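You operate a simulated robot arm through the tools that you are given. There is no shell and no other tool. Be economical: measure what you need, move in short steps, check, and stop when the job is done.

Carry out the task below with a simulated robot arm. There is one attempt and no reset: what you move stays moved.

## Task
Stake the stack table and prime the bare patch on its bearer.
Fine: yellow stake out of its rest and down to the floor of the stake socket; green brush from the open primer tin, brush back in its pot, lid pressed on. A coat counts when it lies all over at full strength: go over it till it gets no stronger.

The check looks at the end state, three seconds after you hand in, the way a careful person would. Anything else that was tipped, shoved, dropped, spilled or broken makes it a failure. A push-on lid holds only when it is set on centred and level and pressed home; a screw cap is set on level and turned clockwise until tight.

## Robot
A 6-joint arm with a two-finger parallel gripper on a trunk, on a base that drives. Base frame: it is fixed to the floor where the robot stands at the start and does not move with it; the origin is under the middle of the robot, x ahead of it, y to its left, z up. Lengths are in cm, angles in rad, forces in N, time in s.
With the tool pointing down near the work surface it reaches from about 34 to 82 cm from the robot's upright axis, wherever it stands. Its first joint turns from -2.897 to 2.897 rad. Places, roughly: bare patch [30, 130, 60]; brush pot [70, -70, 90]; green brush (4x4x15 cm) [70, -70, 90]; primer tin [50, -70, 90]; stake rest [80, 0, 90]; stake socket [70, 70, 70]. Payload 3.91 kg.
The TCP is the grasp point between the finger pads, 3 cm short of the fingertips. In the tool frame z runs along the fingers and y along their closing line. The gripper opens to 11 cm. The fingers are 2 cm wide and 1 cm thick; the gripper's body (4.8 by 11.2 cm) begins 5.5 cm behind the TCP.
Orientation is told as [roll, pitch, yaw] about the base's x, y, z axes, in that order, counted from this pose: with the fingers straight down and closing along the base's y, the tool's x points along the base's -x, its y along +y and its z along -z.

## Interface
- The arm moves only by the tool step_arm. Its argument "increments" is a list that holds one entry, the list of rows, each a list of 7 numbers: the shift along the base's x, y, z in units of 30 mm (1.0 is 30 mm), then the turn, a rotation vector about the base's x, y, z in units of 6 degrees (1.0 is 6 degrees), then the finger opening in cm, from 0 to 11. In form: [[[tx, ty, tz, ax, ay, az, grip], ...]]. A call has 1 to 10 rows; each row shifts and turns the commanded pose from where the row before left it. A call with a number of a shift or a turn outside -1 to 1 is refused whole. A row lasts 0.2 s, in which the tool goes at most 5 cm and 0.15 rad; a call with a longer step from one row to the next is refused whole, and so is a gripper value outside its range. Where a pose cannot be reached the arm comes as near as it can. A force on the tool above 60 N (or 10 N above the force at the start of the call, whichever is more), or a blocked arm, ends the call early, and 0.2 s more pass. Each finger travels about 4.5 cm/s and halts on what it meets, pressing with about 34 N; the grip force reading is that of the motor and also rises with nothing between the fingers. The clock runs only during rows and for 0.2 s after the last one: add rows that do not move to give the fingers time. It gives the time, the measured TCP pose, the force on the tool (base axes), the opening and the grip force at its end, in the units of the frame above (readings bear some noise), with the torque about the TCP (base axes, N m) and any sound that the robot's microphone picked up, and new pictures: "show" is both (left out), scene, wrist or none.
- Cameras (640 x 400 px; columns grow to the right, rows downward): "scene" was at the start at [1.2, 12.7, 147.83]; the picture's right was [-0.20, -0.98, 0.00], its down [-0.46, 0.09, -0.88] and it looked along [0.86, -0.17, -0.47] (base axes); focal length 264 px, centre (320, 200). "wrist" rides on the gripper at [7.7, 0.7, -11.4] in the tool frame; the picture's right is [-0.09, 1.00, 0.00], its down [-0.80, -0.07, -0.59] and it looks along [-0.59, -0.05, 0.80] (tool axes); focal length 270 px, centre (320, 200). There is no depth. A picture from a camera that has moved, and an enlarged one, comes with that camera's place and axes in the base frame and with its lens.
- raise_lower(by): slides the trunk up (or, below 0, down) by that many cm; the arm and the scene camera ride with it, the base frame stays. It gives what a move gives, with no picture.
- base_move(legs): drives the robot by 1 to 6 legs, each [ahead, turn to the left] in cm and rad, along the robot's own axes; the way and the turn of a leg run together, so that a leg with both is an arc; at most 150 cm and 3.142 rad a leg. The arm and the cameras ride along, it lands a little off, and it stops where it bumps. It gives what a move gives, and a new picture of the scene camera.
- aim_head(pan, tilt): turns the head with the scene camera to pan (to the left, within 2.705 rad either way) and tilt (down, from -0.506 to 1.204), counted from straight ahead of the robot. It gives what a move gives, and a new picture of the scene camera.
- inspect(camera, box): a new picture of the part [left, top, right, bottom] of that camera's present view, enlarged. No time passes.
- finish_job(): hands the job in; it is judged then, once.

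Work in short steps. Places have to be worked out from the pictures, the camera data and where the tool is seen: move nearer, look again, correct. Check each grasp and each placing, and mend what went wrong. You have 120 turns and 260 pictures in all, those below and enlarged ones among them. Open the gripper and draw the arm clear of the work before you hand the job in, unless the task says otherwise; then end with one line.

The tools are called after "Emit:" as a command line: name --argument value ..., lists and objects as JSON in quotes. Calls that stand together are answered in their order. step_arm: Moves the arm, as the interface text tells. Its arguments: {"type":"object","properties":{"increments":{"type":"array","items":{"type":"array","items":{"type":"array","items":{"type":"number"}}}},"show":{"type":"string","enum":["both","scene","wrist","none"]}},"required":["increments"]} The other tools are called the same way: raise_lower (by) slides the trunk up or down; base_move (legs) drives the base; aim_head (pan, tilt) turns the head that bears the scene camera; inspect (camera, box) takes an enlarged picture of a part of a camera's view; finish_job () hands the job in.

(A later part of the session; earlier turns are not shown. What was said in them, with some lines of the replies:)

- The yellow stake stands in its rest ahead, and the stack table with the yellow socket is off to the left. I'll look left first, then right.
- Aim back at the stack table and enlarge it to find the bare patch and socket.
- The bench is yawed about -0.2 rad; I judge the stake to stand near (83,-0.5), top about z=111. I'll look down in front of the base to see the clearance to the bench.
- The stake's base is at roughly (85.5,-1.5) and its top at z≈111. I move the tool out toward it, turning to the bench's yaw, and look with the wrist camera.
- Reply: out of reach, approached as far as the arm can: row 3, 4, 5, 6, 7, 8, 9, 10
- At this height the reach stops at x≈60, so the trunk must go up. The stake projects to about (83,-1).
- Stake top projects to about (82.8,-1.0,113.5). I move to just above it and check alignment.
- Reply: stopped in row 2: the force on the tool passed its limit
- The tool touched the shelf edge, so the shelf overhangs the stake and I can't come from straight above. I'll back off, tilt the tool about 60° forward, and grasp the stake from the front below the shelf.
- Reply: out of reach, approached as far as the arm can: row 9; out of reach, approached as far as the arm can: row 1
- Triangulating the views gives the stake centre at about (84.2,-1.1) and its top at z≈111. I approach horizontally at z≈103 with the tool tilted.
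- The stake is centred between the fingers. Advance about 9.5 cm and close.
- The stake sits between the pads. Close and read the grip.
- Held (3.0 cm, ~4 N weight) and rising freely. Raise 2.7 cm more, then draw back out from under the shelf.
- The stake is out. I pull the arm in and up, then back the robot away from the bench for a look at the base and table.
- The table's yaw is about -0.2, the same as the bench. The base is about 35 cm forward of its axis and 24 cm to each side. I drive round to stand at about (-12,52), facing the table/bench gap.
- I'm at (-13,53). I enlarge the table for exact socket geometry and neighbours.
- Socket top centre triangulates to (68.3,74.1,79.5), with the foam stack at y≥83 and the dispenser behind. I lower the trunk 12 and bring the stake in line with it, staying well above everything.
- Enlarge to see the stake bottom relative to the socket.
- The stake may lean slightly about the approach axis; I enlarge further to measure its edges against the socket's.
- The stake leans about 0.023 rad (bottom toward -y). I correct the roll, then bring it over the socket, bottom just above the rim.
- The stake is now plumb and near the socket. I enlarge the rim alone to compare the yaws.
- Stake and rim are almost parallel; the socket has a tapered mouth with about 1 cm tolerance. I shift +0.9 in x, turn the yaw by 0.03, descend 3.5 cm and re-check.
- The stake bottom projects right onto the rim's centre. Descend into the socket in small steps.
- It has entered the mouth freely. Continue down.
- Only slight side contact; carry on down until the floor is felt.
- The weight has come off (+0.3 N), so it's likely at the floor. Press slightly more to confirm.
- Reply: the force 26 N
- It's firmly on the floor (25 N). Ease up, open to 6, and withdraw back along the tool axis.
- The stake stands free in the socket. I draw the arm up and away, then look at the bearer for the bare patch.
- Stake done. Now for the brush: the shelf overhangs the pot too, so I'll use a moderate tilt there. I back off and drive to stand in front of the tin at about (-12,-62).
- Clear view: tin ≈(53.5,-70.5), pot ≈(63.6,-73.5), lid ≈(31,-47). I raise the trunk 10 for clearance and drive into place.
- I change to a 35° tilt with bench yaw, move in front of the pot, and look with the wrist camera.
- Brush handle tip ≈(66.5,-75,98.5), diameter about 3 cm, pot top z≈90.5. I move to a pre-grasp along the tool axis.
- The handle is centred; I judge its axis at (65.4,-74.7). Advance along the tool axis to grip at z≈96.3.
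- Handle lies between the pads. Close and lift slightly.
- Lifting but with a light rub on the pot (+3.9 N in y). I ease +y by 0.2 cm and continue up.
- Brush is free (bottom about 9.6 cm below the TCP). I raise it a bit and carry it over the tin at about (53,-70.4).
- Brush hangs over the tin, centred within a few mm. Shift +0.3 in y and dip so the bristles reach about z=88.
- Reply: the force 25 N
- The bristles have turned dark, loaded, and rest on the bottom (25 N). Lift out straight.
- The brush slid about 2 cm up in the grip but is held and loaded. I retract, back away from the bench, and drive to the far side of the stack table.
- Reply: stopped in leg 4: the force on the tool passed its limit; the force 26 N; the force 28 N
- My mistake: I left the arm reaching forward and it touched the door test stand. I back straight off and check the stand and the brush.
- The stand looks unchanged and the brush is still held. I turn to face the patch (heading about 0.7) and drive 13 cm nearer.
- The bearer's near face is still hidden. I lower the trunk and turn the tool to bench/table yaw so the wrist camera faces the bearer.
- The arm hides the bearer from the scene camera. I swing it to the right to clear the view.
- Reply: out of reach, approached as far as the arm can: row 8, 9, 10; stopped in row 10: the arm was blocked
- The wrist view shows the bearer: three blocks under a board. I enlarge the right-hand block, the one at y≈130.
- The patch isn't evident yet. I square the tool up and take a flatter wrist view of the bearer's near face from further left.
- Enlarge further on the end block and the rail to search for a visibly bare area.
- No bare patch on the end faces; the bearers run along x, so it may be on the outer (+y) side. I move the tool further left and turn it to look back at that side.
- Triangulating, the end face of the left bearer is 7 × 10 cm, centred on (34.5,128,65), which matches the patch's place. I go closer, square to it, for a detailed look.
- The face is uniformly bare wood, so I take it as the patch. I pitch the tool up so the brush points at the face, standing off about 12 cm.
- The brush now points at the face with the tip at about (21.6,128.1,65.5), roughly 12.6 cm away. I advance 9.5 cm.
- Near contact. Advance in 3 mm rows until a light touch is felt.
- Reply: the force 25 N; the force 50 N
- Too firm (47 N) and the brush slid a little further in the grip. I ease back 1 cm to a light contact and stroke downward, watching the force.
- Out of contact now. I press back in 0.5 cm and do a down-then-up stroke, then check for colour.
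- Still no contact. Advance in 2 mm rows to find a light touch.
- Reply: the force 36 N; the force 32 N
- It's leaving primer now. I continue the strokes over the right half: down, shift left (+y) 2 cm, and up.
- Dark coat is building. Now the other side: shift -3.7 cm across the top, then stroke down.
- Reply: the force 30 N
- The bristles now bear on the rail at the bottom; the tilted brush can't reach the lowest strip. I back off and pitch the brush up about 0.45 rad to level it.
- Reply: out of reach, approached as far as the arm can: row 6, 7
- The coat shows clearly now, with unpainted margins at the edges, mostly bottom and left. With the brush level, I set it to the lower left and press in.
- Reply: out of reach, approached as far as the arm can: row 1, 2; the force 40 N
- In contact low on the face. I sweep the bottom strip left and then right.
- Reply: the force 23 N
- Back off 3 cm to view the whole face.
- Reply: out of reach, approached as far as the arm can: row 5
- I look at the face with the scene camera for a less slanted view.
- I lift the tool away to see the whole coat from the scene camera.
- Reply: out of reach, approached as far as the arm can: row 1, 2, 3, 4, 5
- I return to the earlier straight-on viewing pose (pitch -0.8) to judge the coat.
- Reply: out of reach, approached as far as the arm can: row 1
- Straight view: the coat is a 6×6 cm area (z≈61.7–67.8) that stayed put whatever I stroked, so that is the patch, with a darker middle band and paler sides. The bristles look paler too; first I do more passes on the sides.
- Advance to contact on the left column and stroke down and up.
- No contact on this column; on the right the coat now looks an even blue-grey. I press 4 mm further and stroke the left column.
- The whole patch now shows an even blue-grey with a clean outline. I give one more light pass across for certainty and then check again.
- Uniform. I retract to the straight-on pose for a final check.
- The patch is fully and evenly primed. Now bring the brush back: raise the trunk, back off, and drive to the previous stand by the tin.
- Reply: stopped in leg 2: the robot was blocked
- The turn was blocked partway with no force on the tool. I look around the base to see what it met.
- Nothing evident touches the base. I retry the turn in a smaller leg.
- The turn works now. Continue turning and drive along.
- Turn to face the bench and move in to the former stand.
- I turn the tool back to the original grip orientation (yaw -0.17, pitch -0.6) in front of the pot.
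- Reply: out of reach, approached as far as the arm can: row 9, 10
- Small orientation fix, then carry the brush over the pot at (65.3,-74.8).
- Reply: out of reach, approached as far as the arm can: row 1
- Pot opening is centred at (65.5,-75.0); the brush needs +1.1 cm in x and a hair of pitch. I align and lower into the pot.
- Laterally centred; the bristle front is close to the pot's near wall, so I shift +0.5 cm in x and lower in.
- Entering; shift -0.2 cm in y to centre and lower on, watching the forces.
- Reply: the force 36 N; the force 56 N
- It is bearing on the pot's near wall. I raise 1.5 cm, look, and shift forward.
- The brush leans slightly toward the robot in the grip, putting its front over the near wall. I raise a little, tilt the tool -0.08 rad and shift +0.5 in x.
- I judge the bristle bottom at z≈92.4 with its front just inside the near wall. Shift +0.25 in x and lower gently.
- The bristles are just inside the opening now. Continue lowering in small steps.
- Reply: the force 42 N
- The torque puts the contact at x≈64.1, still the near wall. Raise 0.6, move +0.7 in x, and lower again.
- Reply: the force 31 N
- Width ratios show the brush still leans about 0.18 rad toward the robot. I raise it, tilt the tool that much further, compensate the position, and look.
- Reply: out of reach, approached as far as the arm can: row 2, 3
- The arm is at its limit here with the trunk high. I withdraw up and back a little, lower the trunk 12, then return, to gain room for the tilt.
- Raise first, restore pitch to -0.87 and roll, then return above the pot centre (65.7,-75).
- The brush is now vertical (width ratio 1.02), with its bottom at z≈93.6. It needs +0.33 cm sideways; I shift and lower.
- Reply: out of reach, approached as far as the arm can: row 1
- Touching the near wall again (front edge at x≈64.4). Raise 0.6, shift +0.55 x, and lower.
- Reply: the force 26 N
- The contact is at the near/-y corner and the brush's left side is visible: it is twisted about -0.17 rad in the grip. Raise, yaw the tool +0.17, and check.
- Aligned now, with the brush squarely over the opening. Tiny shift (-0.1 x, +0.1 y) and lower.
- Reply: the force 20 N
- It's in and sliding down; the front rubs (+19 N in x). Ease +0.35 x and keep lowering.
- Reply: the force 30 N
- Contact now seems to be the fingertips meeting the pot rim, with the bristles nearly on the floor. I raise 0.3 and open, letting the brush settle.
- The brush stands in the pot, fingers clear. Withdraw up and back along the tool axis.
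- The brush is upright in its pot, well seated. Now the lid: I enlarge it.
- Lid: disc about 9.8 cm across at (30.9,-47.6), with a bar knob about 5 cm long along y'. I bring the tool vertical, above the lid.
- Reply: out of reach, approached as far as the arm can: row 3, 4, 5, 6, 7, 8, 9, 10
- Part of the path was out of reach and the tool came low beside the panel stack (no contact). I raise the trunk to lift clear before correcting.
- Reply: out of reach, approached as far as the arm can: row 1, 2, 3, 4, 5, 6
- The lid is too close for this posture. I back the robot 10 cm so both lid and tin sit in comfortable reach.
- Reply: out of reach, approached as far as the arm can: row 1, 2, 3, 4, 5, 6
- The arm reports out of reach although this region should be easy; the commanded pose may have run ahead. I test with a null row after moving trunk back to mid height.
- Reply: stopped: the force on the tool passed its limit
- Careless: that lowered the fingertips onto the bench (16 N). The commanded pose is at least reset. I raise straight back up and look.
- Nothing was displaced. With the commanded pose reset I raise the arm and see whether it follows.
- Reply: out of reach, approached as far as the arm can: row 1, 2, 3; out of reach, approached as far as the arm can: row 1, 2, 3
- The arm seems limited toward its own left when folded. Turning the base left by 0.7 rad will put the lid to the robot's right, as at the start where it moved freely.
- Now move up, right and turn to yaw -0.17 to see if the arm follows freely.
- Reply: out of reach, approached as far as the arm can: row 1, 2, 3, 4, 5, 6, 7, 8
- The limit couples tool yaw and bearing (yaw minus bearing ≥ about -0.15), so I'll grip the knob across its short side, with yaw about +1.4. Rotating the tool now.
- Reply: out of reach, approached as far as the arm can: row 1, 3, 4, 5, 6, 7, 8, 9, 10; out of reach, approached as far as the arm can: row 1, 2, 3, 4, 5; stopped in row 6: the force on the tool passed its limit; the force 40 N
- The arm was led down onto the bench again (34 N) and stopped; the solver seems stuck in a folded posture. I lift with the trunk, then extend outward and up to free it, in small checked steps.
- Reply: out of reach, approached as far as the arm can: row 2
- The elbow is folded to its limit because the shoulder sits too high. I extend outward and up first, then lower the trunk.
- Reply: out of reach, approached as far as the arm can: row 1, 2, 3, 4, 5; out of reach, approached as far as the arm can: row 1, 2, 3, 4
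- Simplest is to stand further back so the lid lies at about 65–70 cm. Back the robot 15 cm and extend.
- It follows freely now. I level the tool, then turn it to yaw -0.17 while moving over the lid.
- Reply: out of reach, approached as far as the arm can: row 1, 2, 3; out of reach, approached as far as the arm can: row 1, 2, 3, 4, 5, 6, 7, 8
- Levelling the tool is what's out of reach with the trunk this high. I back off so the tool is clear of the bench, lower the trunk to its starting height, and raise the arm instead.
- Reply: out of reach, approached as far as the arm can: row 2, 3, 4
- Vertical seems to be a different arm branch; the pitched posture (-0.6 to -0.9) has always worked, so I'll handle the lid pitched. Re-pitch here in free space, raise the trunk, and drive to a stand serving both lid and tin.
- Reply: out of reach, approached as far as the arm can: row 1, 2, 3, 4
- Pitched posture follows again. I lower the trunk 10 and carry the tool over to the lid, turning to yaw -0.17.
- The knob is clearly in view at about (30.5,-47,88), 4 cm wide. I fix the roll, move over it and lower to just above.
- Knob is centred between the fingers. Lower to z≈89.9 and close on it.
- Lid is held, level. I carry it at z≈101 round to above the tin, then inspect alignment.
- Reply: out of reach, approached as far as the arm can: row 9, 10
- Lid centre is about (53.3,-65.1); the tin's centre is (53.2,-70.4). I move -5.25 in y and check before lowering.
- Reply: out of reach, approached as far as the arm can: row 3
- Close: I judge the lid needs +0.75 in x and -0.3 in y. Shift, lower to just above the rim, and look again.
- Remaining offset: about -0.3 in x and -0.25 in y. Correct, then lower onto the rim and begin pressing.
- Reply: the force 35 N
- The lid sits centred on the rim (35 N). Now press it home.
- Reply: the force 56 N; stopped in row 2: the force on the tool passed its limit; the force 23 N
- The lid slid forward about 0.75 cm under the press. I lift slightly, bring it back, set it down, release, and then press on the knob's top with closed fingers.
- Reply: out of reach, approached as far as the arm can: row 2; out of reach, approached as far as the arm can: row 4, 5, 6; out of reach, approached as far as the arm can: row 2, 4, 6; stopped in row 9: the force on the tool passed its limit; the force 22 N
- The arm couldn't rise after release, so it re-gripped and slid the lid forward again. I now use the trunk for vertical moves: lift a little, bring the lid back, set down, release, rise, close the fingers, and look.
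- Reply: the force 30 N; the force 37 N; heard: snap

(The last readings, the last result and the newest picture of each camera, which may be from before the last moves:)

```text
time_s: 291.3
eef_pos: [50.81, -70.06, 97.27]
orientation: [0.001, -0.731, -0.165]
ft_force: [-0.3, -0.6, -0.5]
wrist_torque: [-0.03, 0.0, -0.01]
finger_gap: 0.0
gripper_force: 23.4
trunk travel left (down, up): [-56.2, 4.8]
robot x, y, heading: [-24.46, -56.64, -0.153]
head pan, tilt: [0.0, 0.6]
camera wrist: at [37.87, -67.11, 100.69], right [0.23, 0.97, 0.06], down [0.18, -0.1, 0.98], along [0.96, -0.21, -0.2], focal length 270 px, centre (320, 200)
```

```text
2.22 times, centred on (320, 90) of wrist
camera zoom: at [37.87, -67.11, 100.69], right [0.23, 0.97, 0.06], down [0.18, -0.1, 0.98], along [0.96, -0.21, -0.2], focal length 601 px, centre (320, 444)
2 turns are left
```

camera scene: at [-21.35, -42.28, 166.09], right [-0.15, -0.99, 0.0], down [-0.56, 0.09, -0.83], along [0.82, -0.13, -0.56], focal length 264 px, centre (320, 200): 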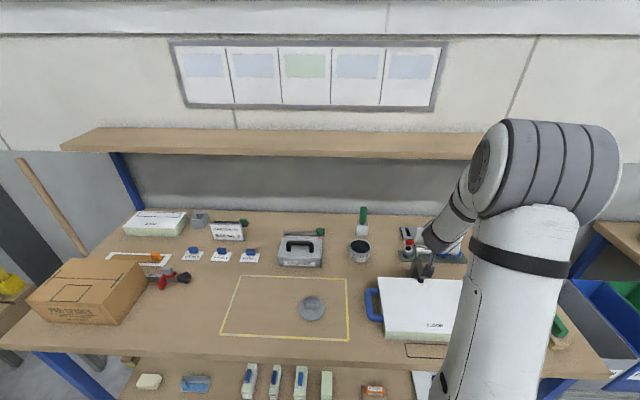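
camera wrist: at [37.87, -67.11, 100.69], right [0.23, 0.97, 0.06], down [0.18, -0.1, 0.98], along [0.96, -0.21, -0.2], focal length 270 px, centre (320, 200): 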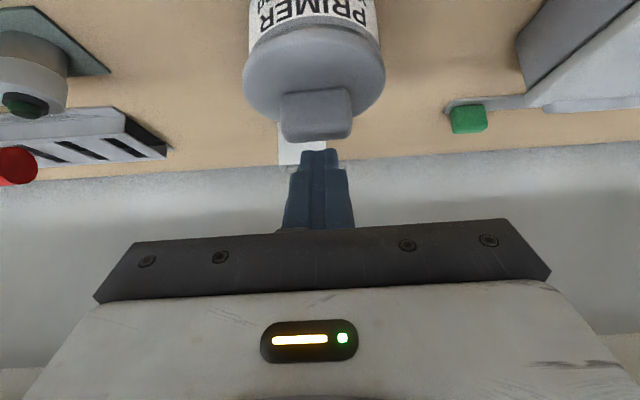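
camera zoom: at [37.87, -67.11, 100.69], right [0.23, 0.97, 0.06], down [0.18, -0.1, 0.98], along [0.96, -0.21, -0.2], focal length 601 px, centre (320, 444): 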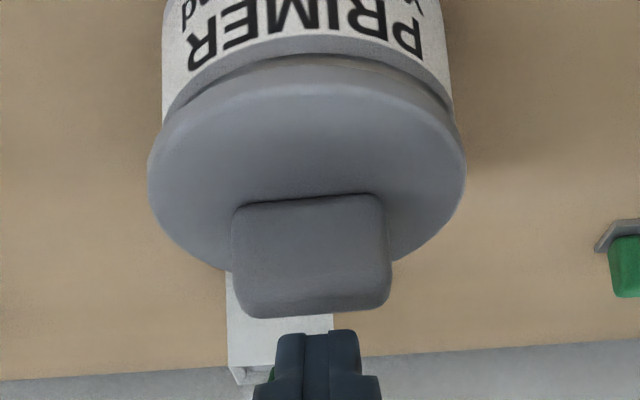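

A snap was heard, and both views show the lid centred, level and gap-free on the tin. I draw the arm clear: up with the trunk, then back the robot away, gripper open.

Emit:
raise_lower --by 4.5

Emit:
base_move --legs '[[-30, 0]]'

Emit:
step_arm --increments '[[[0, 0, 0, 0, 0, 0, 4], [0, 0, 0, 0, 0, 0, 8], [0, 0, 0, 0, 0, 0, 8], [0, 0, 0, 0, 0, 0, 8]]]' --show "none"

```text
time_s: 292.2
eef_pos: [50.91, -70.0, 101.78]
orientation: [0.002, -0.732, -0.165]
ft_force: [-0.3, 0.5, -0.2]
wrist_torque: [-0.01, -0.01, -0.02]
finger_gap: 0.0
gripper_force: 33.9
trunk travel left (down, up): [-60.7, 0.3]
robot x, y, heading: [-24.85, -56.97, -0.16]
head pan, tilt: [0.0, 0.6]
```

```text
time_s: 294.2
eef_pos: [21.54, -65.45, 101.78]
orientation: [0.0, -0.731, -0.168]
ft_force: [-0.9, 0.1, 0.1]
wrist_torque: [0.02, -0.02, -0.02]
finger_gap: 0.0
gripper_force: 34.0
trunk travel left (down, up): [-60.7, 0.3]
robot x, y, heading: [-54.38, -51.85, -0.155]
head pan, tilt: [0.0, 0.6]
camera scene: at [-50.61, -37.7, 166.09], right [-0.16, -0.99, 0.0], down [-0.56, 0.09, -0.83], along [0.82, -0.13, -0.56], focal length 264 px, centre (320, 200)
```

scene: 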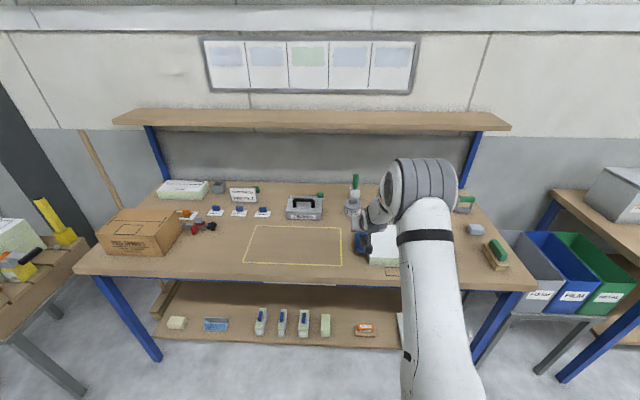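

```text
time_s: 295.2
eef_pos: [21.75, -65.36, 101.76]
orientation: [0.002, -0.732, -0.168]
ft_force: [-0.2, 0.3, 0.5]
wrist_torque: [0.02, 0.0, 0.0]
finger_gap: 7.99
gripper_force: 0.2
trunk travel left (down, up): [-60.7, 0.3]
robot x, y, heading: [-53.77, -51.81, -0.156]
head pan, tilt: [0.0, 0.6]
1 turns are left
```

The stake is standing in its socket, the patch is evenly primed, the brush is upright in its pot and the lid is snapped on. The gripper is open and the arm is clear, so I hand the job in.

Emit:
finish_job

```text
The job is handed in.
```

I've handed the job in: the yellow stake is on the floor of its socket, the bearer patch has an even full coat, the green brush is back in its pot, and the lid snapped onto the primer tin. On the way the arm touched the shelf edge, the door test stand and the bench top. I saw nothing moved, tipped or spilled.
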